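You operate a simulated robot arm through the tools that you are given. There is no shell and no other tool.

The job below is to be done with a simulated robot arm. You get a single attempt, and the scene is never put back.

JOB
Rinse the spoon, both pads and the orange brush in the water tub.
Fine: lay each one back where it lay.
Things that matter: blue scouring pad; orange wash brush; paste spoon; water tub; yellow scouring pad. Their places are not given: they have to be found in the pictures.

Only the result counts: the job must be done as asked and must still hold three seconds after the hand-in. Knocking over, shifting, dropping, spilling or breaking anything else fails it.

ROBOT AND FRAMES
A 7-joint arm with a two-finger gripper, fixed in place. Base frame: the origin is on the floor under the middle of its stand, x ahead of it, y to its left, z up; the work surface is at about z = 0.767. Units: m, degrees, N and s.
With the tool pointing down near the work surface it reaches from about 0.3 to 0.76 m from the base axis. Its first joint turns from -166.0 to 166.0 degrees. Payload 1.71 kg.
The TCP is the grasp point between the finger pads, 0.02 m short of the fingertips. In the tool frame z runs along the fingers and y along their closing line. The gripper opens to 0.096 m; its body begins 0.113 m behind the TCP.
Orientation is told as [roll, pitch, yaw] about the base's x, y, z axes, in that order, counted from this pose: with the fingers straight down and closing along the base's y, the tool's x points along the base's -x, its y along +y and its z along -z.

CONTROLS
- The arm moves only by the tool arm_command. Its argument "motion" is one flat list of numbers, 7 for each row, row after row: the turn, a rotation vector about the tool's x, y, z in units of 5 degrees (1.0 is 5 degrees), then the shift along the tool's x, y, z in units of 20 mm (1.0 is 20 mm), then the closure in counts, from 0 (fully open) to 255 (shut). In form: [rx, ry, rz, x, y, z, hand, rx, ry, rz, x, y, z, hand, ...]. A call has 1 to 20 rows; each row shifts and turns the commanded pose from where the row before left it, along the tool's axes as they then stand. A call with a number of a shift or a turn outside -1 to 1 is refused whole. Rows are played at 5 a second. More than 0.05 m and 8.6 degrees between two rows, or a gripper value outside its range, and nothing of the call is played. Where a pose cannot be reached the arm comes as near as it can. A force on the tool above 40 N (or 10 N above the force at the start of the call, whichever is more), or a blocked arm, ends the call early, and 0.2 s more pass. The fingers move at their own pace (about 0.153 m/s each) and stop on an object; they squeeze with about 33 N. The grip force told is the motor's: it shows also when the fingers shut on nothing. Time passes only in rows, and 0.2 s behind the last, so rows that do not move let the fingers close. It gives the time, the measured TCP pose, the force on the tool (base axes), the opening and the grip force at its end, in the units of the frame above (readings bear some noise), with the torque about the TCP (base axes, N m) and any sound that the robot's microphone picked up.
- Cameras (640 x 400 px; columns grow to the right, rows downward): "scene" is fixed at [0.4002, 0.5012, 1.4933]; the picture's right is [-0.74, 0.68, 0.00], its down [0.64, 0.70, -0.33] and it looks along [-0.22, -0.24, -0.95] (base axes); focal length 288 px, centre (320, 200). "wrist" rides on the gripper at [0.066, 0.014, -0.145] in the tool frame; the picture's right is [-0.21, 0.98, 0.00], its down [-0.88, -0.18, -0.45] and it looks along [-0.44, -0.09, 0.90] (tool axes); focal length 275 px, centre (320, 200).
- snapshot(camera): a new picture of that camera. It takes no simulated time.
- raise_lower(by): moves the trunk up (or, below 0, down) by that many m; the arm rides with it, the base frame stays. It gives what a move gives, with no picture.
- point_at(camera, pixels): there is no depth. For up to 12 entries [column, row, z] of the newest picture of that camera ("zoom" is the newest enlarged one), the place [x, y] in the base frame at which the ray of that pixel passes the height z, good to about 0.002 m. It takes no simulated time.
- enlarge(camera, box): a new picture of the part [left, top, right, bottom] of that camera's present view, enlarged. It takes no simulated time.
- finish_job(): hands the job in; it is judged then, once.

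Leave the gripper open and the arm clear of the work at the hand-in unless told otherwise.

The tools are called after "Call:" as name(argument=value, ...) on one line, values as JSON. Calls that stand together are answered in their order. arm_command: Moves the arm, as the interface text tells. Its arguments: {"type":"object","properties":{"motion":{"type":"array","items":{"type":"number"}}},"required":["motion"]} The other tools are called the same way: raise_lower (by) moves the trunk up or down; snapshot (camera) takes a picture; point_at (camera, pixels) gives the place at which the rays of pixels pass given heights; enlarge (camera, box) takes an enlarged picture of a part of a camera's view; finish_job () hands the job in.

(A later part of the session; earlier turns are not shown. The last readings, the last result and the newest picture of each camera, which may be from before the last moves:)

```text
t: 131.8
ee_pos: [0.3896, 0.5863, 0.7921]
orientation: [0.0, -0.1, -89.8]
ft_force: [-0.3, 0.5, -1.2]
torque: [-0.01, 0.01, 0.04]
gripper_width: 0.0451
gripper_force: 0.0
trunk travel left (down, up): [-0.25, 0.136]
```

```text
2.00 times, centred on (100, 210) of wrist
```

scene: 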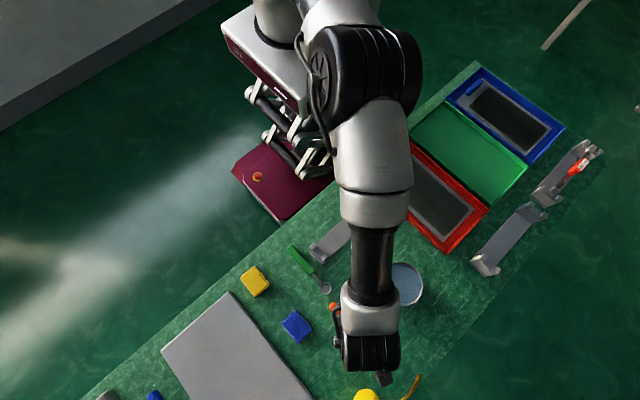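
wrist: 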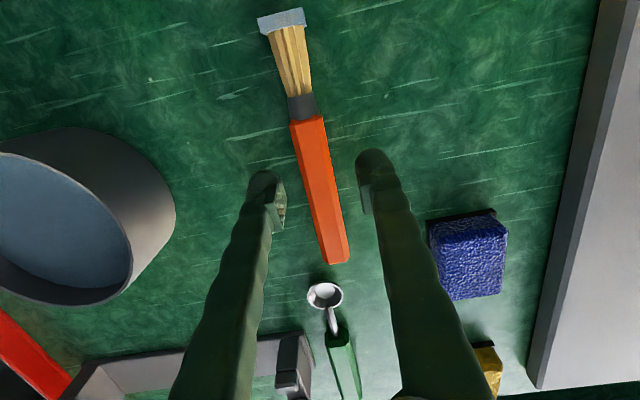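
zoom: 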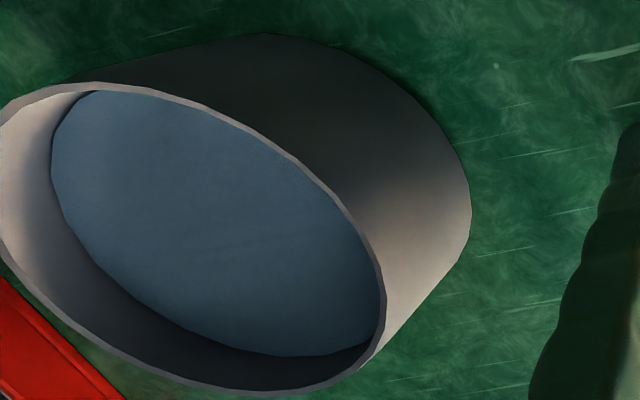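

Call:
point_at(camera="zoom", pixels=[[470, 215, 0.767], [440, 140, 0.767], [380, 85, 0.767], [263, 33, 0.767], [385, 290, 0.812], [270, 396, 0.812], [90, 82, 0.812], [200, 108, 0.812], [300, 175, 0.812], [370, 365, 0.812], [150, 367, 0.812], [50, 300, 0.812]])

Call:
point_at(camera="zoom", pixels=[[280, 356, 0.8], [280, 356, 0.795], [52, 165, 0.8], [52, 165, 0.795], [110, 280, 0.8], [110, 280, 0.795], [270, 388, 0.812], [3, 200, 0.812], [350, 352, 0.8], [385, 290, 0.802], [270, 396, 0.802], [50, 300, 0.802]])

```text
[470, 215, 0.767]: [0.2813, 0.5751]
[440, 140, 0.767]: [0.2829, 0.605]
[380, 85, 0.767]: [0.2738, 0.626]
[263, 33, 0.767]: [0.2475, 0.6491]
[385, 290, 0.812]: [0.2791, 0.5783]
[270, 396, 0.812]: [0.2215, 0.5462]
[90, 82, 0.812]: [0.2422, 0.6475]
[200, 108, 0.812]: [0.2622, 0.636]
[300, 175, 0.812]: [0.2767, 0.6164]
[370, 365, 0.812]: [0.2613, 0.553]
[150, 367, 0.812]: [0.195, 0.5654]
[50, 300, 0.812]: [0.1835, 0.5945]
```

```text
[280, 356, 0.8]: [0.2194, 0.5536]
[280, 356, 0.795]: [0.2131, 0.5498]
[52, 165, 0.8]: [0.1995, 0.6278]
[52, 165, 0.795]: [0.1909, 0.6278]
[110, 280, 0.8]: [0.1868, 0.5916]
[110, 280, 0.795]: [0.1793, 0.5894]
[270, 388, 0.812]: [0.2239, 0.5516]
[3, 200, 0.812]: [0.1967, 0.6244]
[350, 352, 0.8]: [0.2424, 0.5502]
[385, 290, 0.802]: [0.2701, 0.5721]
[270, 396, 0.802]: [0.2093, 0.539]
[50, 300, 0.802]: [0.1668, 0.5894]
```

Brush is back. Water line ≈0.805, rim ≈0.818, so pads will need care with finger clearance. Lift and go look at the yellow pad and the board edge next to it.

Call:
arm_command(motion=[0, 0, 0, 0, 0, -0.5, 135, 0, 0, 0, 0, 0, -1, 135, 0, 0, 0, 0, 0, -1, 135, 0, 0, 0, 0, 0, -1, 135, 0, 0, 0, 0, 0, -1, 135, 0, 0, 0, 0, 0, -1, 135, 0, 0, 0, 0, 0, -1, 135, 0, 0, 0, 0, 0, -0.5, 135, 0, 0, 0, -0.92, 0.62, 0, 135, 0, 0, 0, -0.92, 0.62, 0, 135, 0, 0, 0, -0.92, 0.62, 0, 135, 0, 0, 0, -0.92, 0.62, 0, 135, 0, 0, 0, -0.92, 0.62, 0, 135, 0, 0, 0, -0.92, 0.62, 0, 135, 0, 0, 0, -0.92, 0.62, 0, 135, 0, 0, 0, -0.92, 0.62, 0, 135, 0, 0, 0, 0, 0, 0, 135])

Call:
snapshot(camera="wrist")

Call:
enlarge(camera="wrist", box=[240, 80, 420, 220])

Call:
snapshot(camera="scene")

```text
t: 135.4
ee_pos: [0.4881, 0.4367, 0.9328]
orientation: [0.0, 0.0, -89.9]
ft_force: [-0.2, 0.4, -0.6]
torque: [-0.06, 0.01, 0.01]
gripper_width: 0.0453
gripper_force: 0.1
trunk travel left (down, up): [-0.25, 0.136]
```

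```text
taken
```

wrist: 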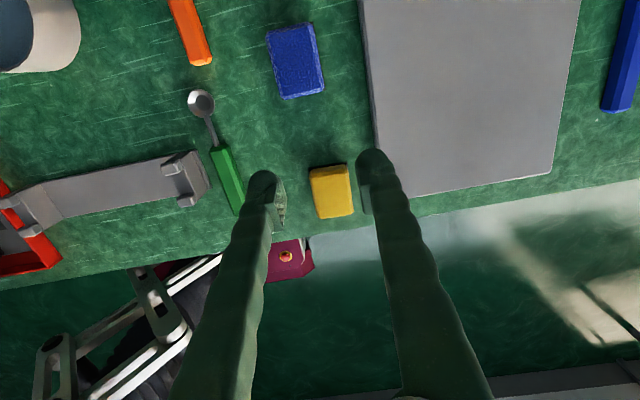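

```text
2.86 times, centred on (330, 150) of wrist
```

zoom: 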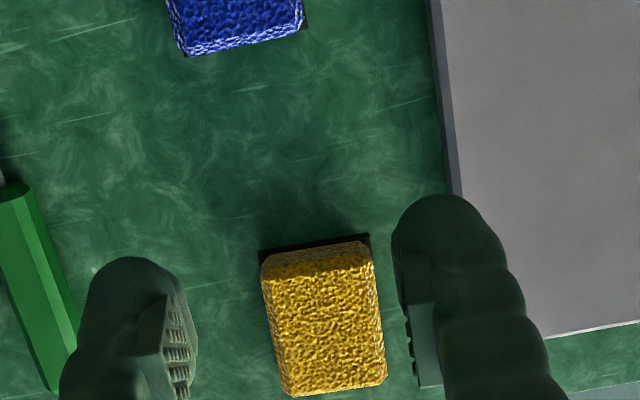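

```text
taken
```

scene: 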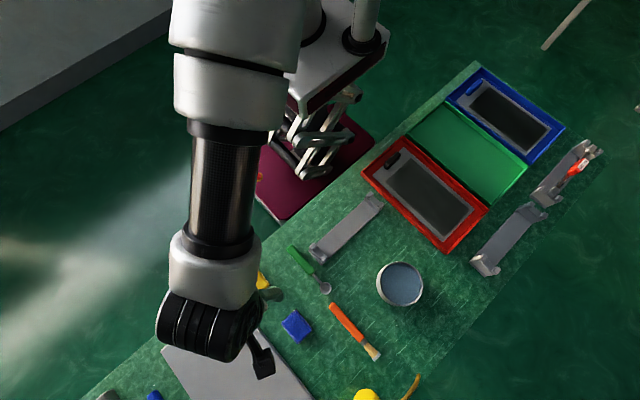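

Measure the yellow pad corners and the board's edges here.

Call:
enlarge(camera="wrist", box=[240, 80, 420, 220])

Call:
point_at(camera="zoom", pixels=[[290, 397, 0.788], [386, 380, 0.788], [262, 262, 0.788], [372, 245, 0.788], [260, 250, 0.767], [370, 233, 0.767], [440, 10, 0.785], [462, 195, 0.785], [428, 10, 0.767], [450, 195, 0.767], [555, 335, 0.785], [638, 320, 0.785]])

Call:
point_at(camera="scene", pixels=[[230, 292, 0.785], [230, 292, 0.775]])

```text
2.86 times, centred on (330, 150) of wrist
```

zoom: 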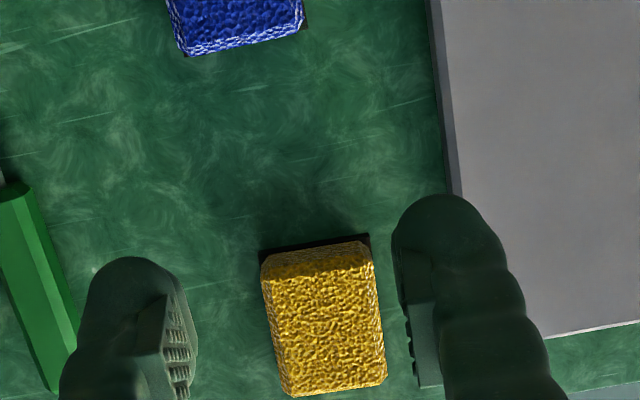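

```text
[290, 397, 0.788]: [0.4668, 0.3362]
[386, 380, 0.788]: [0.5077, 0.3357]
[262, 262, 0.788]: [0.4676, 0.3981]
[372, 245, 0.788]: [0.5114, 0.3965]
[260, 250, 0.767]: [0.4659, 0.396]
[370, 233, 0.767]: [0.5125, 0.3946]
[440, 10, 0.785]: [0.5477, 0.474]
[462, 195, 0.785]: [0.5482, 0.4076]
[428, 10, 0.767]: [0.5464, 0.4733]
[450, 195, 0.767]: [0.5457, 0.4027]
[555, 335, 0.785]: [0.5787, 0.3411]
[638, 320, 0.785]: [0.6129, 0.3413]
```

```text
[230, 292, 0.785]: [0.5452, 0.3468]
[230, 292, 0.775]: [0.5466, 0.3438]
```

Board edge is at x≈0.547, leaving enough room for a finger. Plan for pads: yaw +90°, grip each across its short side near its +y end, then dip with the free end down. Rotate yaw from −90° to +90° now (36 rows).

Call:
arm_command(motion=[0, 0, -1, 0, 0, 0, 101, 0, 0, -1, 0, 0, 0, 101, 0, 0, -1, 0, 0, 0, 101, 0, 0, -1, 0, 0, 0, 101, 0, 0, -1, 0, 0, 0, 101, 0, 0, -1, 0, 0, 0, 101, 0, 0, -1, 0, 0, 0, 101, 0, 0, -1, 0, 0, 0, 101, 0, 0, -1, 0, 0, 0, 101, 0, 0, -1, 0, 0, 0, 101, 0, 0, -1, 0, 0, 0, 101, 0, 0, -1, 0, 0, 0, 101, 0, 0, -1, 0, 0, 0, 101, 0, 0, -1, 0, 0, 0, 101, 0, 0, -1, 0, 0, 0, 101, 0, 0, -1, 0, 0, 0, 101, 0, 0, -1, 0, 0, 0, 101, 0, 0, -1, 0, 0, 0, 101])

Call:
arm_command(motion=[0, 0, -1, 0, 0, 0, 101, 0, 0, -1, 0, 0, 0, 101, 0, 0, -1, 0, 0, 0, 101, 0, 0, -1, 0, 0, 0, 101, 0, 0, -1, 0, 0, 0, 101, 0, 0, -1, 0, 0, 0, 101, 0, 0, -1, 0, 0, 0, 101, 0, 0, -1, 0, 0, 0, 101, 0, 0, -1, 0, 0, 0, 101, 0, 0, -1, 0, 0, 0, 101, 0, 0, -1, 0, 0, 0, 101, 0, 0, -1, 0, 0, 0, 101, 0, 0, -1, 0, 0, 0, 101, 0, 0, -1, 0, 0, 0, 101, 0, 0, -1, 0, 0, 0, 101, 0, 0, -1, 0, 0, 0, 101, 0, 0, -1, 0, 0, 0, 101, 0, 0, -1, 0, 0, 0, 101, 0, 0, 0, 0, 0, 0, 101])

```text
t: 139.2
ee_pos: [0.4877, 0.4385, 0.9312]
orientation: [-0.1, 0.0, 0.2]
ft_force: [0.3, -0.4, 0.4]
torque: [-0.02, 0.03, 0.01]
gripper_width: 0.0578
gripper_force: 0.0
trunk travel left (down, up): [-0.25, 0.136]
```

```text
t: 143.2
ee_pos: [0.4878, 0.4388, 0.9305]
orientation: [0.0, 0.0, 90.1]
ft_force: [-0.1, 1.1, -0.7]
torque: [0.0, -0.01, -0.01]
gripper_width: 0.0582
gripper_force: 0.1
trunk travel left (down, up): [-0.25, 0.136]
```

Yaw 90.1°. Move above the blue pad's +y end (0.478,0.529).

Call:
arm_command(motion=[0, 0, 0, -0.9, 0.098, 0, 101, 0, 0, 0, -0.9, 0.098, 0, 101, 0, 0, 0, -0.9, 0.098, 0, 101, 0, 0, 0, -0.9, 0.098, 0, 101, 0, 0, 0, -0.9, 0.098, 0, 101, 0, 0, 0, 0, 0, 0, 101])

Call:
snapshot(camera="wrist")

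Call:
enlarge(camera="wrist", box=[240, 140, 400, 260])

Call:
snapshot(camera="scene")

```text
t: 144.6
ee_pos: [0.4795, 0.529, 0.9334]
orientation: [0.0, 0.1, 90.0]
ft_force: [-0.1, 1.0, -0.4]
torque: [-0.01, 0.0, 0.02]
gripper_width: 0.0579
gripper_force: 0.1
trunk travel left (down, up): [-0.25, 0.136]
```

```text
taken
```

wrist: 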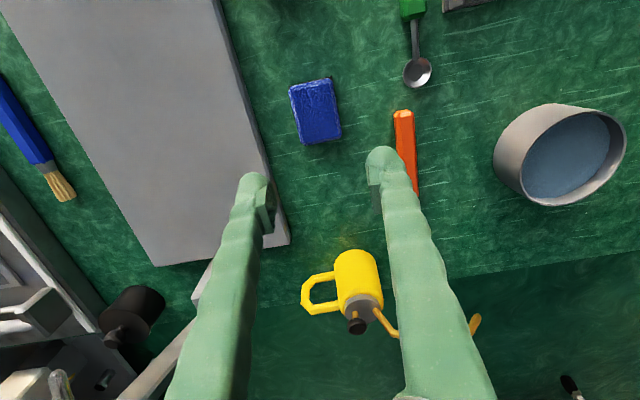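

```text
3.33 times, centred on (320, 200) of wrist
```

zoom: 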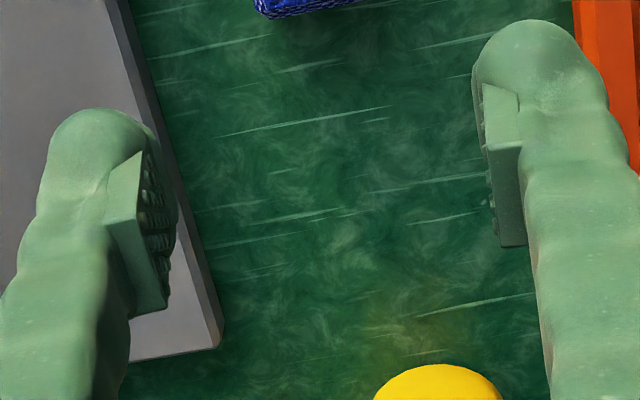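

```text
taken
```

scene: 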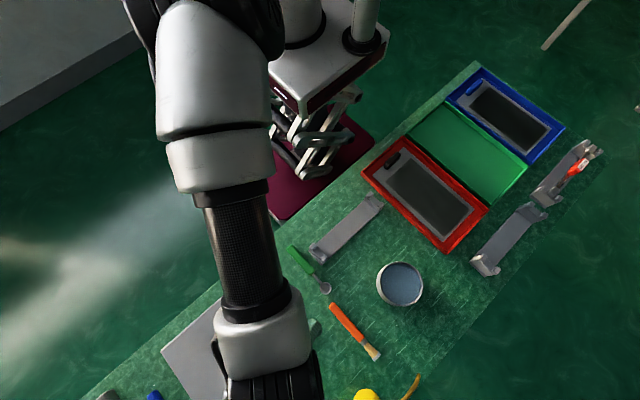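

Check the blue pad's corners from this view.

Call:
enlarge(camera="wrist", box=[260, 60, 380, 160])

Call:
point_at(camera="wrist", pixels=[[302, 146, 0.788], [342, 138, 0.788], [289, 88, 0.788], [330, 78, 0.788]])

```text
4.00 times, centred on (320, 110) of wrist
```

zoom: 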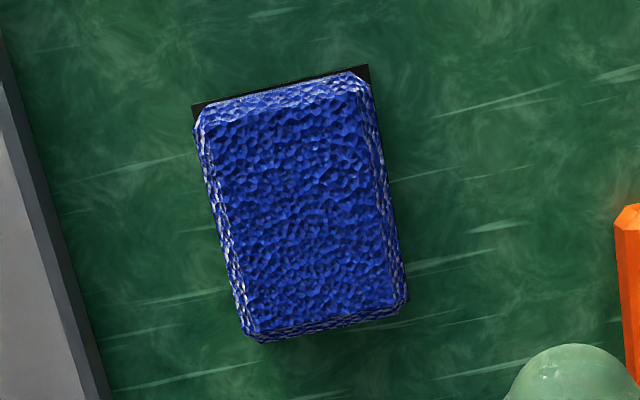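

```text
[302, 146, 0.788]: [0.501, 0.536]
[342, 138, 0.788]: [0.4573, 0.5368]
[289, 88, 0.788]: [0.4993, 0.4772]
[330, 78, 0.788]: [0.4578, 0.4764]
```

Blue pad centre x≈0.479; TCP is aligned. Descend to z≈0.794 and look before closing.

Call:
arm_command(motion=[0, 0, 0, 0, 0, 1, 101, 0, 0, 0, 0, 0, 1, 101, 0, 0, 0, 0, 0, 1, 101, 0, 0, 0, 0, 0, 1, 101, 0, 0, 0, 0, 0, 1, 101, 0, 0, 0, 0, 0, 1, 101, 0, 0, 0, 0, 0, 0.5, 101, 0, 0, 0, 0, 0, 0.4, 101, 0, 0, 0, 0, 0, 0, 101])

Call:
snapshot(camera="wrist")

Call:
enlarge(camera="scene", box=[240, 260, 400, 380])

```text
t: 146.6
ee_pos: [0.478, 0.5302, 0.7934]
orientation: [0.1, 0.1, 90.1]
ft_force: [-0.1, 0.3, 0.9]
torque: [0.02, 0.01, 0.01]
gripper_width: 0.058
gripper_force: 0.1
trunk travel left (down, up): [-0.25, 0.136]
```

```text
taken
```

wrist: 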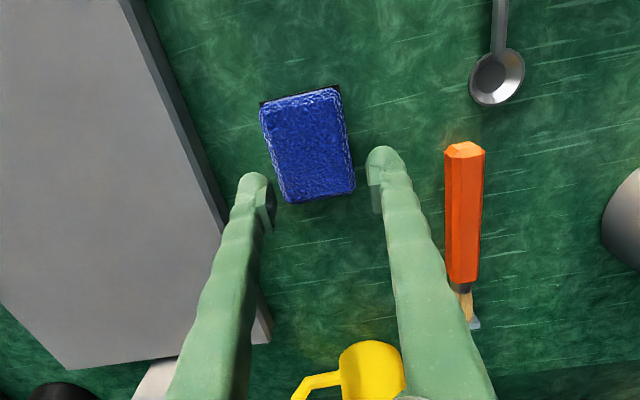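

```text
3.33 times, centred on (320, 320) of scene
```

zoom: 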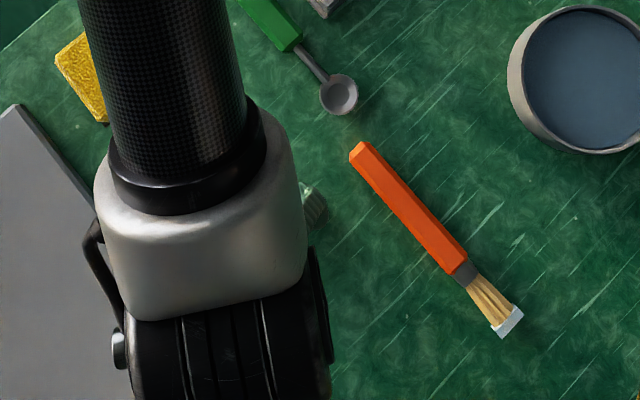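

Pad is centred between the fingers with ~8 mm of its end behind the grip axis. Close.

Call:
arm_command(motion=[0, 0, 0, 0, 0, 0, 255, 0, 0, 0, 0, 0, 0, 255, 0, 0, 0, 0, 0, 0, 255, 0, 0, 0, 0, 0, 0, 255])

Call:
snapshot(camera="wrist")

Call:
arm_command(motion=[0, 0, 0, 0, 0, -0.5, 255, 0, 0, 0, 0, 0, -0.5, 255, 0, 0, 0, 0, 0, 0, 255])

Call:
snapshot(camera="wrist")

```text
t: 147.6
ee_pos: [0.4786, 0.5297, 0.792]
orientation: [0.0, 0.2, 90.2]
ft_force: [0.2, 0.0, -0.3]
torque: [-0.01, -0.04, 0.0]
gripper_width: 0.043
gripper_force: 32.8
trunk travel left (down, up): [-0.25, 0.136]
```

```text
taken
```

wrist: 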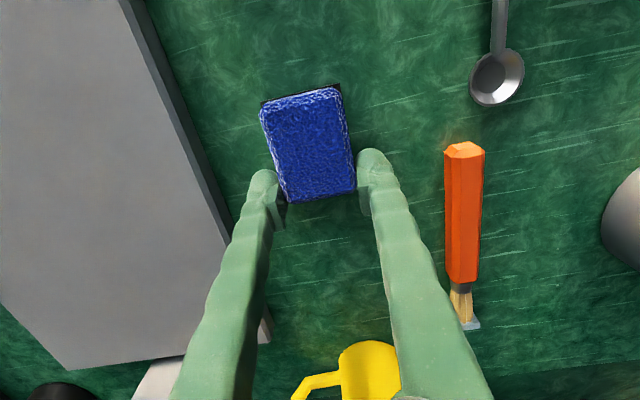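

```text
t: 148.4
ee_pos: [0.4782, 0.5289, 0.8134]
orientation: [0.1, 0.1, 90.1]
ft_force: [-0.6, -0.6, 0.2]
torque: [0.04, -0.02, 0.01]
gripper_width: 0.0431
gripper_force: 33.6
trunk travel left (down, up): [-0.25, 0.136]
```

```text
taken
```

wrist: 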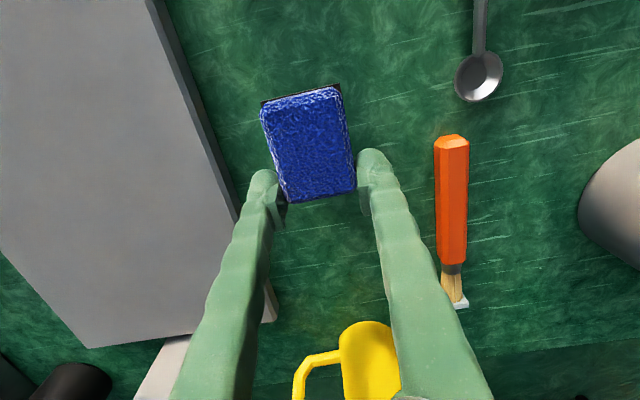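

Firm grip, no shift. Lift 120 mm, turn to yaw 68°, then carry it over the tub.

Call:
arm_command(motion=[0, 0, 0, 0, 0, -1, 255, 0, 0, 0, 0, 0, -1, 255, 0, 0, 0, 0, 0, -1, 255, 0, 0, 0, 0, 0, -1, 255, 0, 0, 0, 0, 0, -1, 255, 0, 0, 0, 0, 0, -1, 255, 0, 0, 0.88, 0, 0, 0, 255, 0, 0, 0.88, 0, 0, 0, 255, 0, 0, 0.88, 0, 0, 0, 255, 0, 0, 0.88, 0, 0, 0, 255, 0, 0, 0.88, 0, 0, 0, 255, 0, 0, 0, 0, 0, 0, 255])

Call:
arm_command(motion=[0, 0, 0, 0.0758, 0.9465, 0, 255, 0, 0, 0, 0.0758, 0.9465, 0, 255, 0, 0, 0, 0.0758, 0.9465, 0, 255, 0, 0, 0, 0.0758, 0.9465, 0, 255, 0, 0, 0, 0.0758, 0.9465, 0, 255, 0, 0, 0, 0.0758, 0.9465, 0, 255, 0, 0, 0, 0.0758, 0.9465, 0, 255, 0, 0, 0, 0.0758, 0.9465, 0, 255, 0, 0, 0, 0.0758, 0.9465, 0, 255, 0, 0, 0, 0.0758, 0.9465, 0, 255, 0, 0, 0, 0.0758, 0.9465, 0, 255, 0, 0, 0, 0.0758, 0.9465, 0, 255, 0, 0, 0, 0.0758, 0.9465, 0, 255, 0, 0, 0, 0, 0, 0, 255])

Call:
snapshot(camera="scene")

```text
t: 151.0
ee_pos: [0.478, 0.53, 0.9335]
orientation: [0.0, 0.1, 67.9]
ft_force: [-0.1, -0.1, 0.5]
torque: [0.02, -0.02, -0.01]
gripper_width: 0.043
gripper_force: 33.1
trunk travel left (down, up): [-0.25, 0.136]
```

```text
t: 154.0
ee_pos: [0.2408, 0.6027, 0.9317]
orientation: [0.0, 0.1, 68.1]
ft_force: [0.4, 0.4, 0.2]
torque: [-0.05, -0.01, 0.0]
gripper_width: 0.0427
gripper_force: 32.9
trunk travel left (down, up): [-0.25, 0.136]
```

```text
taken
```

scene: 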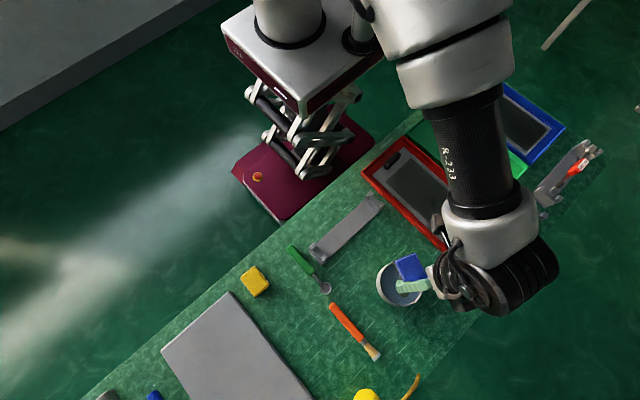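

Over the tub. Tilt 45° (free end down), still above the rim.

Call:
arm_command(motion=[0, -1, 0, 0, 0, 0, 255, 0, -1, 0, 0, 0, 0, 255, 0, -1, 0, 0, 0, 0, 255, 0, -1, 0, 0, 0, 0, 255, 0, -1, 0, 0, 0, 0, 255, 0, -1, 0, 0, 0, 0, 255, 0, -1, 0, 0, 0, 0, 255, 0, -1, 0, 0, 0, 0, 255, 0, -1, 0, 0, 0, 0, 255, 0, 0, 0, 0, 0, 0, 255])

Call:
enlarge(camera="scene", box=[350, 230, 480, 340])

Call:
snapshot(camera="wrist")

```text
t: 156.2
ee_pos: [0.2434, 0.6008, 0.933]
orientation: [-0.1, -44.9, 68.1]
ft_force: [0.5, -0.9, -0.7]
torque: [-0.02, 0.0, 0.04]
gripper_width: 0.043
gripper_force: 33.3
trunk travel left (down, up): [-0.25, 0.136]
```

```text
3.64 times, centred on (415, 285) of scene
```

zoom: 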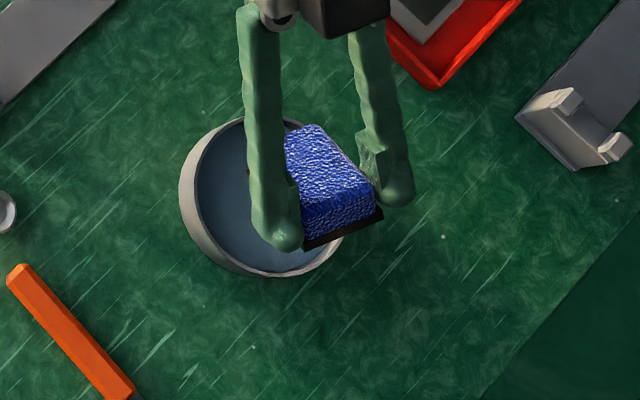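

```text
taken
```

wrist: 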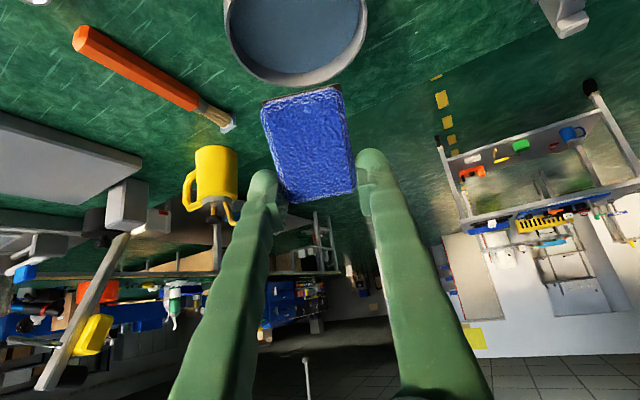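

Descend 68 mm first, then check clearance.

Call:
arm_command(motion=[0, 0, 0, 0.48, 0, 0.48, 255, 0, 0, 0, 0.48, 0, 0.48, 255, 0, 0, 0, 0.48, 0, 0.48, 255, 0, 0, 0, 0.48, 0, 0.48, 255, 0, 0, 0, 0.48, 0, 0.48, 255, 0, 0, 0, 0, 0, 0, 255])

Call:
enlarge(camera="scene", box=[360, 240, 450, 320])

Call:
snapshot(camera="wrist")

```text
t: 157.6
ee_pos: [0.2426, 0.603, 0.8656]
orientation: [-0.1, -45.0, 68.1]
ft_force: [0.7, 0.2, -1.1]
torque: [-0.02, -0.01, 0.01]
gripper_width: 0.043
gripper_force: 33.2
trunk travel left (down, up): [-0.25, 0.136]
```

```text
5.00 times, centred on (405, 280) of scene
```

zoom: 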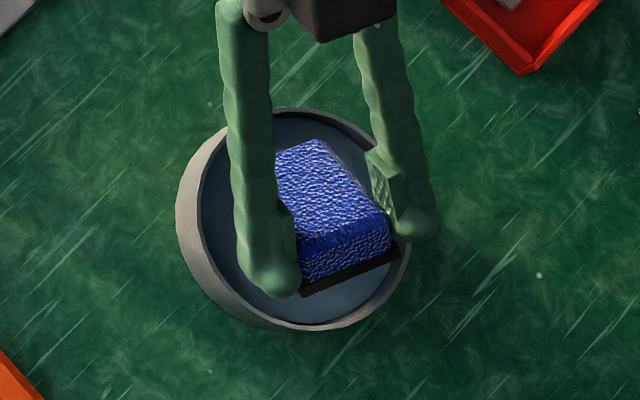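

```text
taken
```

wrist: 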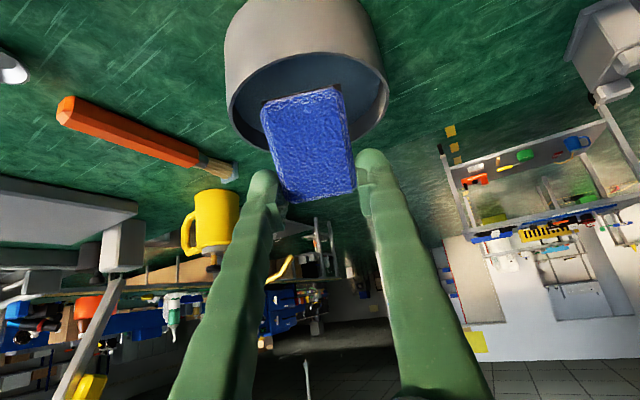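

Aligned with the tub. Continue down 20 mm and look.

Call:
arm_command(motion=[0, 0, 0, 0.35, 0, 0.35, 255, 0, 0, 0, 0.35, 0, 0.35, 255, 0, 0, 0, 0, 0, 0, 255])

Call:
enlarge(camera="scene", box=[360, 240, 450, 320])

Call:
snapshot(camera="wrist")

```text
t: 158.4
ee_pos: [0.2432, 0.6017, 0.8457]
orientation: [0.0, -45.0, 68.2]
ft_force: [-0.9, 1.5, -0.1]
torque: [0.01, 0.01, 0.02]
gripper_width: 0.0427
gripper_force: 33.2
trunk travel left (down, up): [-0.25, 0.136]
```

```text
5.00 times, centred on (405, 280) of scene
```

zoom: 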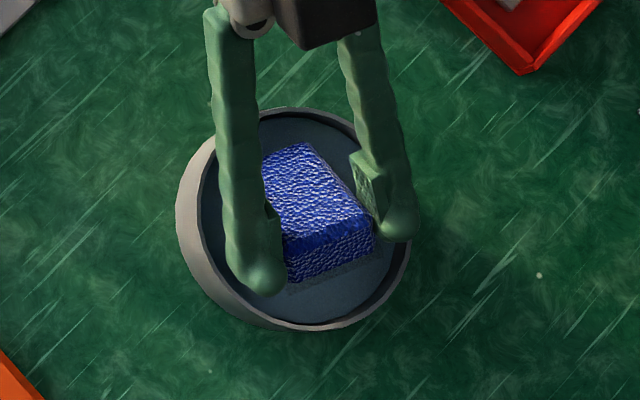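

```text
taken
```

wrist: 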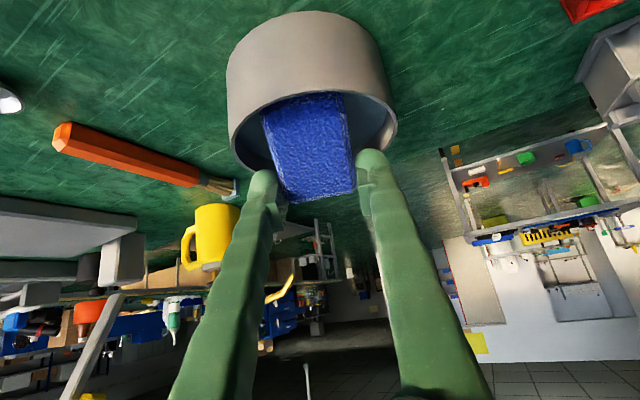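

The black layer already changed to a pale film. For good measure go 5 mm deeper (still above the rim with the fingers) and hold ~2.5 s.

Call:
arm_command(motion=[0, 0, 0, 0.18, 0, 0.18, 255, 0, 0, 0, 0, 0, 0, 255, 0, 0, 0, 0, 0, 0, 255, 0, 0, 0, 0, 0, 0, 255, 0, 0, 0, 0, 0, 0, 255, 0, 0, 0, 0, 0, 0, 255, 0, 0, 0, 0, 0, 0, 255, 0, 0, 0, 0, 0, 0, 255, 0, 0, 0, 0, 0, 0, 255, 0, 0, 0, 0, 0, 0, 255, 0, 0, 0, 0, 0, 0, 255, 0, 0, 0, 0, 0, 0, 255])

Call:
enlarge(camera="scene", box=[360, 240, 450, 320])

```text
t: 161.0
ee_pos: [0.2443, 0.6011, 0.8411]
orientation: [-0.2, -44.9, 68.2]
ft_force: [-0.6, 0.3, 0.2]
torque: [-0.03, 0.03, -0.05]
gripper_width: 0.0428
gripper_force: 32.9
trunk travel left (down, up): [-0.25, 0.136]
```

```text
5.00 times, centred on (405, 280) of scene
```

zoom: 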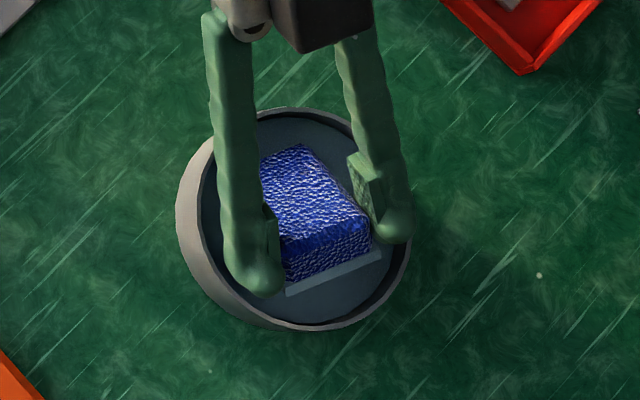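

The layer is now pale grey (clean), as with the brush. Raise back up and untilt.

Call:
arm_command(motion=[0, 0, 0, -0.4686, 0, -0.4686, 255, 0, 0, 0, -0.4686, 0, -0.4686, 255, 0, 0, 0, -0.4686, 0, -0.4686, 255, 0, 0, 0, -0.4686, 0, -0.4686, 255, 0, 0, 0, -0.4686, 0, -0.4686, 255, 0, 0, 0, -0.4686, 0, -0.4686, 255, 0, 0, 0, -0.4686, 0, -0.4686, 255, 0, 0, 0, 0, 0, 0, 255])

Call:
enlarge(camera="scene", box=[360, 240, 450, 320])

Call:
arm_command(motion=[0, 1, 0, 0, 0, 0, 255, 0, 1, 0, 0, 0, 0, 255, 0, 1, 0, 0, 0, 0, 255, 0, 1, 0, 0, 0, 0, 255, 0, 1, 0, 0, 0, 0, 255, 0, 1, 0, 0, 0, 0, 255, 0, 1, 0, 0, 0, 0, 255, 0, 1, 0, 0, 0, 0, 255, 0, 1, 0, 0, 0, 0, 255, 0, 0, 0, 0, 0, 0, 255])

```text
t: 162.8
ee_pos: [0.2431, 0.6022, 0.933]
orientation: [0.0, -44.9, 68.2]
ft_force: [-0.7, -0.4, -0.7]
torque: [0.0, 0.04, -0.01]
gripper_width: 0.043
gripper_force: 33.6
trunk travel left (down, up): [-0.25, 0.136]
```

```text
5.00 times, centred on (405, 280) of scene
```

zoom: 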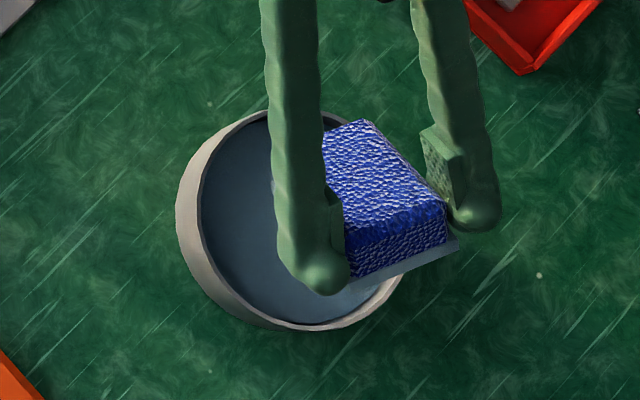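

```text
t: 165.0
ee_pos: [0.2424, 0.6031, 0.934]
orientation: [0.0, 0.0, 68.2]
ft_force: [0.2, 0.2, -0.5]
torque: [-0.04, -0.01, -0.01]
gripper_width: 0.0432
gripper_force: 33.4
trunk travel left (down, up): [-0.25, 0.136]
```

Clean. Carry back: reverse translation, yaw back to 90°, then descend.

Call:
arm_command(motion=[0, 0, 0, -0.0758, -0.9465, 0, 255, 0, 0, 0, -0.0758, -0.9465, 0, 255, 0, 0, 0, -0.0758, -0.9465, 0, 255, 0, 0, 0, -0.0758, -0.9465, 0, 255, 0, 0, 0, -0.0758, -0.9465, 0, 255, 0, 0, 0, -0.0758, -0.9465, 0, 255, 0, 0, 0, -0.0758, -0.9465, 0, 255, 0, 0, 0, -0.0758, -0.9465, 0, 255, 0, 0, 0, -0.0758, -0.9465, 0, 255, 0, 0, 0, -0.0758, -0.9465, 0, 255, 0, 0, 0, -0.0758, -0.9465, 0, 255, 0, 0, 0, -0.0758, -0.9465, 0, 255, 0, 0, 0, -0.0758, -0.9465, 0, 255, 0, 0, -0.88, 0, 0, 0, 255, 0, 0, -0.88, 0, 0, 0, 255, 0, 0, -0.88, 0, 0, 0, 255, 0, 0, -0.88, 0, 0, 0, 255, 0, 0, -0.88, 0, 0, 0, 255, 0, 0, 0, 0, 0, 0, 255])

Call:
arm_command(motion=[0, 0, 0, 0, 0, 1, 255, 0, 0, 0, 0, 0, 1, 255, 0, 0, 0, 0, 0, 1, 255, 0, 0, 0, 0, 0, 1, 255, 0, 0, 0, 0, 0, 1, 255, 0, 0, 0, 0, 0, 1, 255, 0, 0, 0, 0, 0, 0.7, 255, 0, 0, 0, 0, 0, 0, 255])

Call:
snapshot(camera="wrist")

```text
t: 169.0
ee_pos: [0.4778, 0.5286, 0.9335]
orientation: [0.1, 0.1, 90.2]
ft_force: [0.1, -0.4, -0.9]
torque: [0.0, -0.01, 0.0]
gripper_width: 0.043
gripper_force: 33.7
trunk travel left (down, up): [-0.25, 0.136]
```

```text
t: 170.8
ee_pos: [0.4781, 0.5293, 0.8]
orientation: [-0.1, 0.1, 90.1]
ft_force: [1.0, 1.1, -1.2]
torque: [0.0, -0.01, -0.02]
gripper_width: 0.043
gripper_force: 33.0
trunk travel left (down, up): [-0.25, 0.136]
```

```text
taken
```

wrist: 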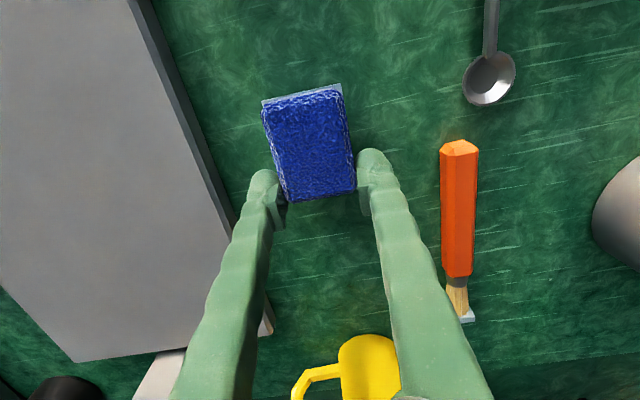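

About 6 mm to go. Lower 5 mm, check the force, then 1 mm steps.

Call:
arm_command(motion=[0, 0, 0, 0, 0, 0.15, 255, 0, 0, 0, 0, 0, 0.1, 255, 0, 0, 0, 0, 0, 0, 255])

Call:
arm_command(motion=[0, 0, 0, 0, 0, 0.04, 255, 0, 0, 0, 0, 0, 0, 255])

```text
t: 171.6
ee_pos: [0.4781, 0.5285, 0.7949]
orientation: [0.0, 0.1, 90.1]
ft_force: [-0.8, -0.4, -0.3]
torque: [0.0, -0.01, 0.02]
gripper_width: 0.043
gripper_force: 33.5
trunk travel left (down, up): [-0.25, 0.136]
```

```text
t: 172.2
ee_pos: [0.4786, 0.5293, 0.7927]
orientation: [-0.1, 0.1, 90.1]
ft_force: [0.8, 0.5, 0.2]
torque: [-0.03, 0.01, -0.01]
gripper_width: 0.0431
gripper_force: 32.9
trunk travel left (down, up): [-0.25, 0.136]
```

Essentially at the original height. Release to the 58 mm opening and check.

Call:
arm_command(motion=[0, 0, 0, 0, 0, 0.01, 255, 0, 0, 0, 0, 0, 0, 101, 0, 0, 0, 0, 0, 0, 101, 0, 0, 0, 0, 0, 0, 101, 0, 0, 0, 0, 0, 0, 101])

Call:
snapshot(camera="wrist")

```text
t: 173.4
ee_pos: [0.4781, 0.5288, 0.7933]
orientation: [0.0, 0.1, 90.1]
ft_force: [0.2, 0.4, -0.2]
torque: [-0.01, -0.03, 0.02]
gripper_width: 0.0581
gripper_force: 0.1
trunk travel left (down, up): [-0.25, 0.136]
```

```text
taken
```

wrist: 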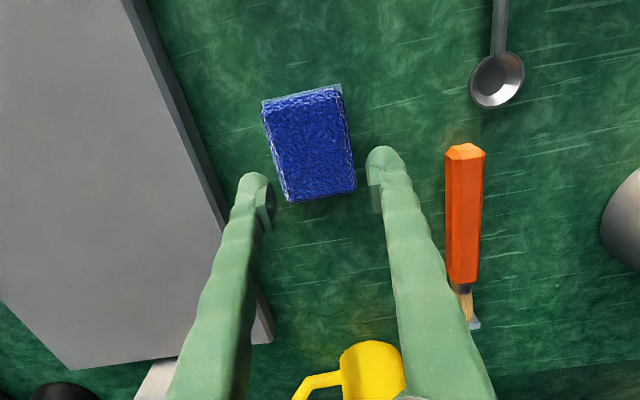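

Blue pad lies exactly as before. Lift 140 mm and move above the yellow pad's +y end (0.488,0.388).

Call:
arm_command(motion=[0, 0, 0, 0, 0, -0.5, 101, 0, 0, 0, 0, 0, -0.5, 101, 0, 0, 0, 0, 0, -1, 101, 0, 0, 0, 0, 0, -1, 101, 0, 0, 0, 0, 0, -1, 101, 0, 0, 0, 0, 0, -1, 101, 0, 0, 0, 0, 0, -1, 101, 0, 0, 0, 0, 0, -1, 101, 0, 0, 0, 0.88, -0.0625, 0, 101, 0, 0, 0, 0.88, -0.0625, 0, 101, 0, 0, 0, 0.88, -0.0625, 0, 101, 0, 0, 0, 0.88, -0.0625, 0, 101, 0, 0, 0, 0.88, -0.0625, 0, 101, 0, 0, 0, 0.88, -0.0625, 0, 101, 0, 0, 0, 0.88, -0.0625, 0, 101, 0, 0, 0, 0.88, -0.0625, 0, 101, 0, 0, 0, 0, 0, 0, 101])

Call:
snapshot(camera="wrist")

Call:
enlarge(camera="wrist", box=[260, 60, 380, 160])

```text
t: 177.0
ee_pos: [0.4875, 0.3879, 0.9336]
orientation: [0.0, 0.0, 90.2]
ft_force: [-0.5, -0.9, -0.2]
torque: [-0.01, -0.01, 0.03]
gripper_width: 0.0582
gripper_force: 0.0
trunk travel left (down, up): [-0.25, 0.136]
```

```text
taken
```

wrist: 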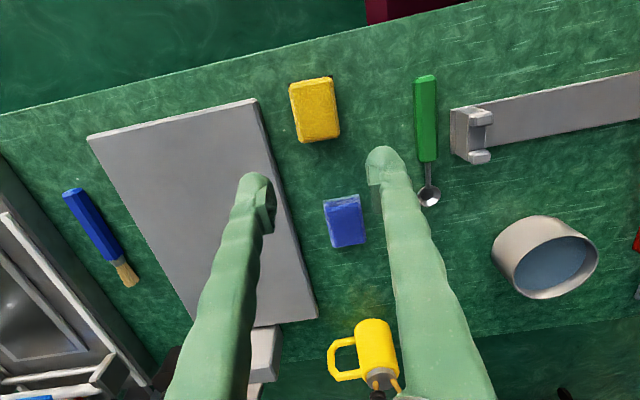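

```text
4.00 times, centred on (320, 110) of wrist
```

zoom: 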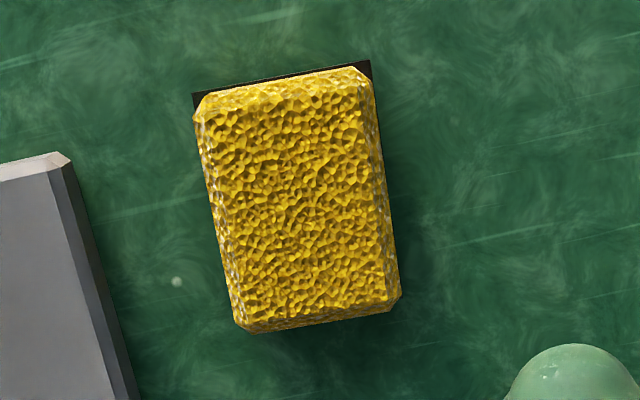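

Measure yellow pad corners in this zoom for centring.

Call:
point_at(camera="zoom", pixels=[[240, 330, 0.788], [400, 302, 0.788], [197, 110, 0.788], [368, 72, 0.788], [193, 94, 0.767], [370, 62, 0.767], [137, 398, 0.767], [70, 160, 0.785]])

```text
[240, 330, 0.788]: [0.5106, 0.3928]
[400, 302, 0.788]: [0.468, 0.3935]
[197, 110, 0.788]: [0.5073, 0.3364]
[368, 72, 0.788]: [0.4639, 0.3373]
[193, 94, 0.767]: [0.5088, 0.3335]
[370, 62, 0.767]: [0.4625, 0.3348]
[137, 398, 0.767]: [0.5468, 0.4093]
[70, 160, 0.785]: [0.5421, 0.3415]
```

The yellow pad is turned by about −3° (its +y end toward +x). I'll match it: yaw 87°, TCP (0.4885,0.3865), then descend to z≈0.794.

Call:
arm_command(motion=[0, 0, 0, 0.075, -0.05, 0, 101, 0, 0, 0.6, 0, 0, 0, 101, 0, 0, 0, 0, 0, 1, 101, 0, 0, 0, 0, 0, 1, 101, 0, 0, 0, 0, 0, 1, 101, 0, 0, 0, 0, 0, 1, 101, 0, 0, 0, 0, 0, 1, 101, 0, 0, 0, 0, 0, 0, 101])

Call:
snapshot(camera="wrist")

Call:
enlarge(camera="wrist", box=[220, 60, 420, 240])

```text
t: 178.8
ee_pos: [0.4901, 0.3849, 0.833]
orientation: [0.0, 0.0, 87.2]
ft_force: [-0.2, -0.2, 0.3]
torque: [0.01, 0.0, 0.0]
gripper_width: 0.0579
gripper_force: 0.1
trunk travel left (down, up): [-0.25, 0.136]
```

```text
taken
```

wrist: 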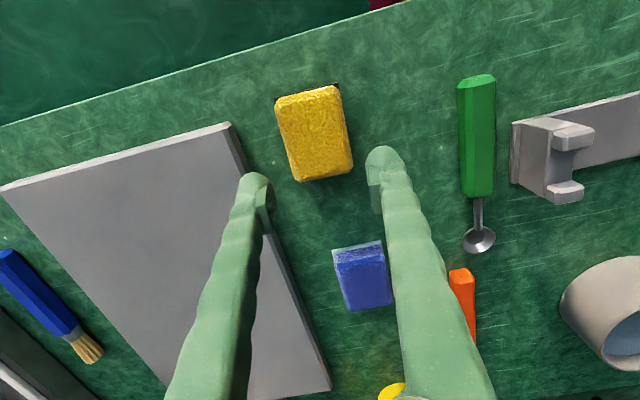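

```text
2.22 times, centred on (320, 150) of wrist
```

zoom: 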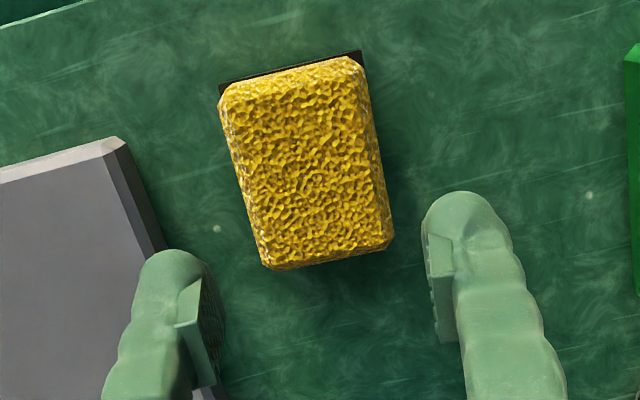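

Call:
point_at(camera="zoom", pixels=[[266, 264, 0.788], [394, 236, 0.788], [222, 100, 0.788], [362, 68, 0.788], [219, 90, 0.767], [363, 51, 0.767]])

```text
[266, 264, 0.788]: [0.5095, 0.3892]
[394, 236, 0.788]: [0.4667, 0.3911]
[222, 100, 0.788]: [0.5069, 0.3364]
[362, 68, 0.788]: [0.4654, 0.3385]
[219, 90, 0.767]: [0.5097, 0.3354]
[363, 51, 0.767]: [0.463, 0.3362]
```

Alignment good (pad rotation ≈ −2.4°, gripper yaw 87.2°). Shift 1 mm and descend the remaining 39 mm, then close.

Call:
arm_command(motion=[0, 0, 0, 0, 0.05, 0.65, 101, 0, 0, 0, 0, 0, 0.65, 101, 0, 0, 0, 0, 0, 0.6, 101, 0, 0, 0, 0, 0, 0, 101])

Call:
snapshot(camera="wrist")

Call:
arm_command(motion=[0, 0, 0, 0, 0, 0, 255, 0, 0, 0, 0, 0, 0, 255, 0, 0, 0, 0, 0, 0, 255, 0, 0, 0, 0, 0, 0, 255])

Call:
snapshot(camera="wrist")

```text
t: 179.8
ee_pos: [0.4896, 0.3857, 0.795]
orientation: [0.1, 0.1, 87.2]
ft_force: [0.5, 0.4, 0.5]
torque: [-0.02, -0.01, 0.01]
gripper_width: 0.058
gripper_force: 0.0
trunk travel left (down, up): [-0.25, 0.136]
```

```text
taken
```

wrist: 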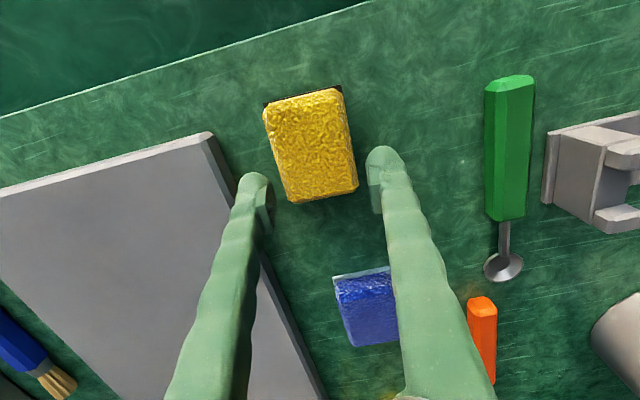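

```text
t: 180.8
ee_pos: [0.4896, 0.3864, 0.7959]
orientation: [0.0, 0.0, 87.2]
ft_force: [-0.8, 0.8, 0.3]
torque: [0.03, -0.05, 0.0]
gripper_width: 0.0428
gripper_force: 32.8
trunk travel left (down, up): [-0.25, 0.136]
```

```text
taken
```

wrist: 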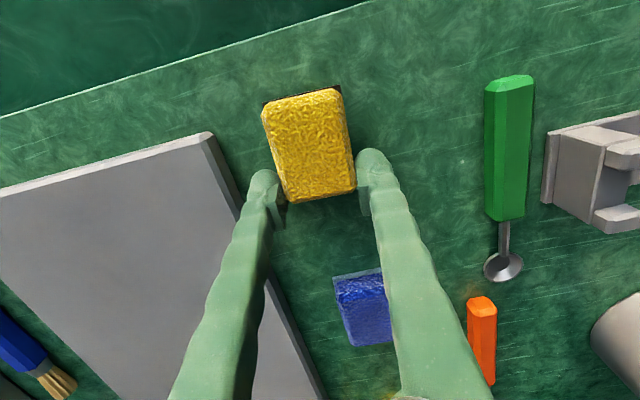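

Gripped (42.8 mm). Lift 140 mm, turn to yaw 68°, then carry to the tub.

Call:
arm_command(motion=[0, 0, 0, 0, 0, -0.5, 255, 0, 0, 0, 0, 0, -0.5, 255, 0, 0, 0, 0, 0, -1, 255, 0, 0, 0, 0, 0, -1, 255, 0, 0, 0, 0, 0, -1, 255, 0, 0, 0, 0, 0, -1, 255, 0, 0, 0, 0, 0, -1, 255, 0, 0, 0, 0, 0, -1, 255, 0, 0, 0.95, 0, 0, 0, 255, 0, 0, 0.95, 0, 0, 0, 255, 0, 0, 0.95, 0, 0, 0, 255, 0, 0, 0.95, 0, 0, 0, 255, 0, 0, 0, 0, 0, 0, 255])

Call:
snapshot(camera="wrist")

Call:
arm_command(motion=[0, 0, 0, -0.341, 0.969, 0, 255, 0, 0, 0, -0.341, 0.969, 0, 255, 0, 0, 0, -0.341, 0.969, 0, 255, 0, 0, 0, -0.341, 0.969, 0, 255, 0, 0, 0, -0.341, 0.969, 0, 255, 0, 0, 0, -0.341, 0.969, 0, 255, 0, 0, 0, -0.341, 0.969, 0, 255, 0, 0, 0, -0.341, 0.969, 0, 255, 0, 0, 0, -0.341, 0.969, 0, 255, 0, 0, 0, -0.341, 0.969, 0, 255, 0, 0, 0, -0.341, 0.969, 0, 255, 0, 0, 0, -0.341, 0.969, 0, 255, 0, 0, 0, -0.341, 0.969, 0, 255, 0, 0, 0, -0.341, 0.969, 0, 255, 0, 0, 0, -0.341, 0.969, 0, 255, 0, 0, 0, -0.341, 0.969, 0, 255, 0, 0, 0, 0, 0, 0, 255])

```text
t: 183.6
ee_pos: [0.4882, 0.3858, 0.9358]
orientation: [0.0, 0.1, 68.1]
ft_force: [0.6, -0.2, -0.3]
torque: [-0.02, -0.02, 0.02]
gripper_width: 0.0429
gripper_force: 33.2
trunk travel left (down, up): [-0.25, 0.136]
```

```text
taken
```

wrist: 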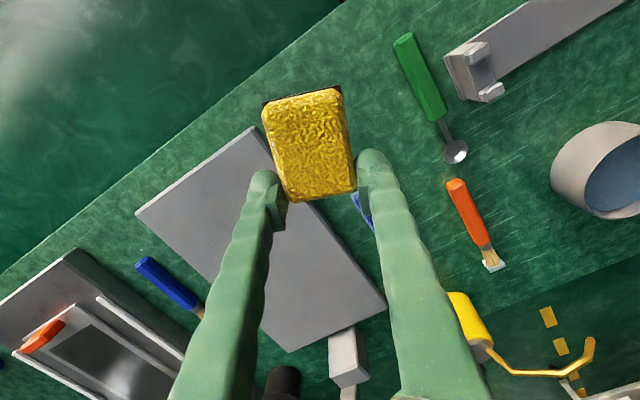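

```text
t: 187.2
ee_pos: [0.2405, 0.6032, 0.9349]
orientation: [-0.1, 0.0, 68.0]
ft_force: [-0.4, -0.6, 0.2]
torque: [0.01, 0.03, 0.02]
gripper_width: 0.0429
gripper_force: 32.8
trunk travel left (down, up): [-0.25, 0.136]
```

Over the tub with the same pose as for the blue pad. Tilt 45° and descend the first 68 mm.

Call:
arm_command(motion=[0, -1, 0, 0, 0, 0, 255, 0, -1, 0, 0, 0, 0, 255, 0, -1, 0, 0, 0, 0, 255, 0, -1, 0, 0, 0, 0, 255, 0, -1, 0, 0, 0, 0, 255, 0, -1, 0, 0, 0, 0, 255, 0, -1, 0, 0, 0, 0, 255, 0, -1, 0, 0, 0, 0, 255, 0, -1, 0, 0, 0, 0, 255, 0, 0, 0, 0, 0, 0, 255, 0, 0, 0, 0.48, 0, 0.48, 255, 0, 0, 0, 0.48, 0, 0.48, 255, 0, 0, 0, 0.48, 0, 0.48, 255, 0, 0, 0, 0.48, 0, 0.48, 255, 0, 0, 0, 0.48, 0, 0.48, 255, 0, 0, 0, 0, 0, 0, 255])

Call:
enlarge(camera="scene", box=[360, 240, 450, 320])

Call:
snapshot(camera="wrist")

```text
t: 190.6
ee_pos: [0.2388, 0.6029, 0.8675]
orientation: [-0.1, -45.0, 68.2]
ft_force: [-0.5, -1.0, -0.3]
torque: [0.01, 0.01, 0.0]
gripper_width: 0.043
gripper_force: 32.5
trunk travel left (down, up): [-0.25, 0.136]
```

```text
5.00 times, centred on (405, 280) of scene
```

zoom: 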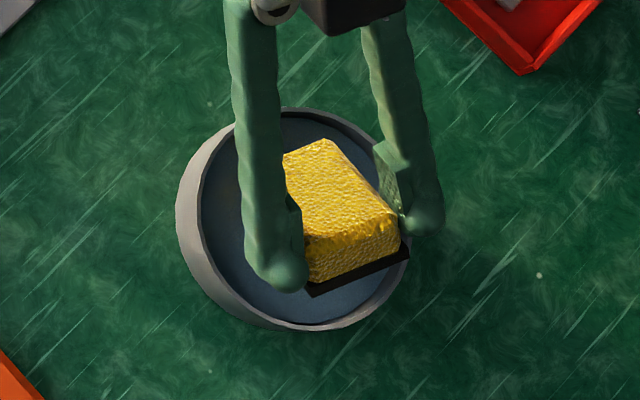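

```text
taken
```

wrist: 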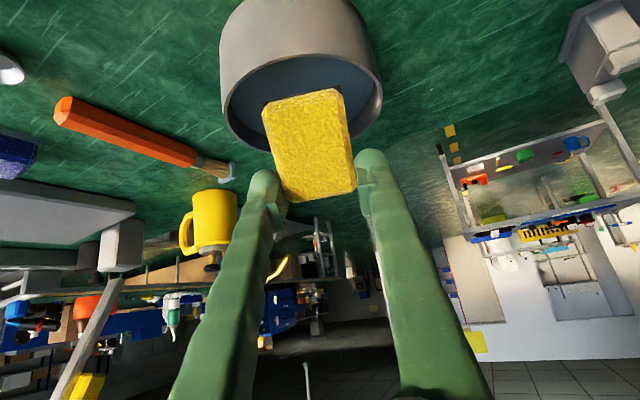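

Lateral offset relative to the tub is ~3.5 mm; correct it, then descend ~26 mm and hold about 2.5 s.

Call:
arm_command(motion=[0, 0, 0, 0, -0.175, 0, 255, 0, 0, 0, 0.35, 0, 0.35, 255, 0, 0, 0, 0.35, 0, 0.35, 255, 0, 0, 0, 0.2, 0, 0.2, 255, 0, 0, 0, 0, 0, 0, 255, 0, 0, 0, 0, 0, 0, 255, 0, 0, 0, 0, 0, 0, 255, 0, 0, 0, 0, 0, 0, 255, 0, 0, 0, 0, 0, 0, 255, 0, 0, 0, 0, 0, 0, 255, 0, 0, 0, 0, 0, 0, 255, 0, 0, 0, 0, 0, 0, 255, 0, 0, 0, 0, 0, 0, 255])

Call:
enlarge(camera="scene", box=[360, 240, 450, 320])

Call:
snapshot(camera="wrist")

```text
t: 193.4
ee_pos: [0.2444, 0.6015, 0.8428]
orientation: [-0.1, -44.8, 68.2]
ft_force: [0.1, -0.3, -0.5]
torque: [-0.02, 0.01, 0.02]
gripper_width: 0.0427
gripper_force: 32.9
trunk travel left (down, up): [-0.25, 0.136]
```

```text
5.00 times, centred on (405, 280) of scene
```

zoom: 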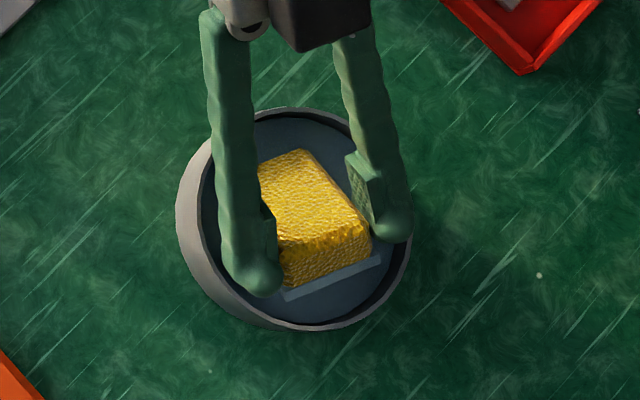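

```text
taken
```

wrist: 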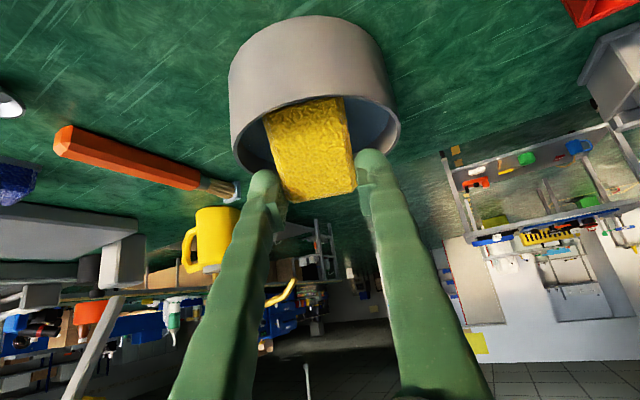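

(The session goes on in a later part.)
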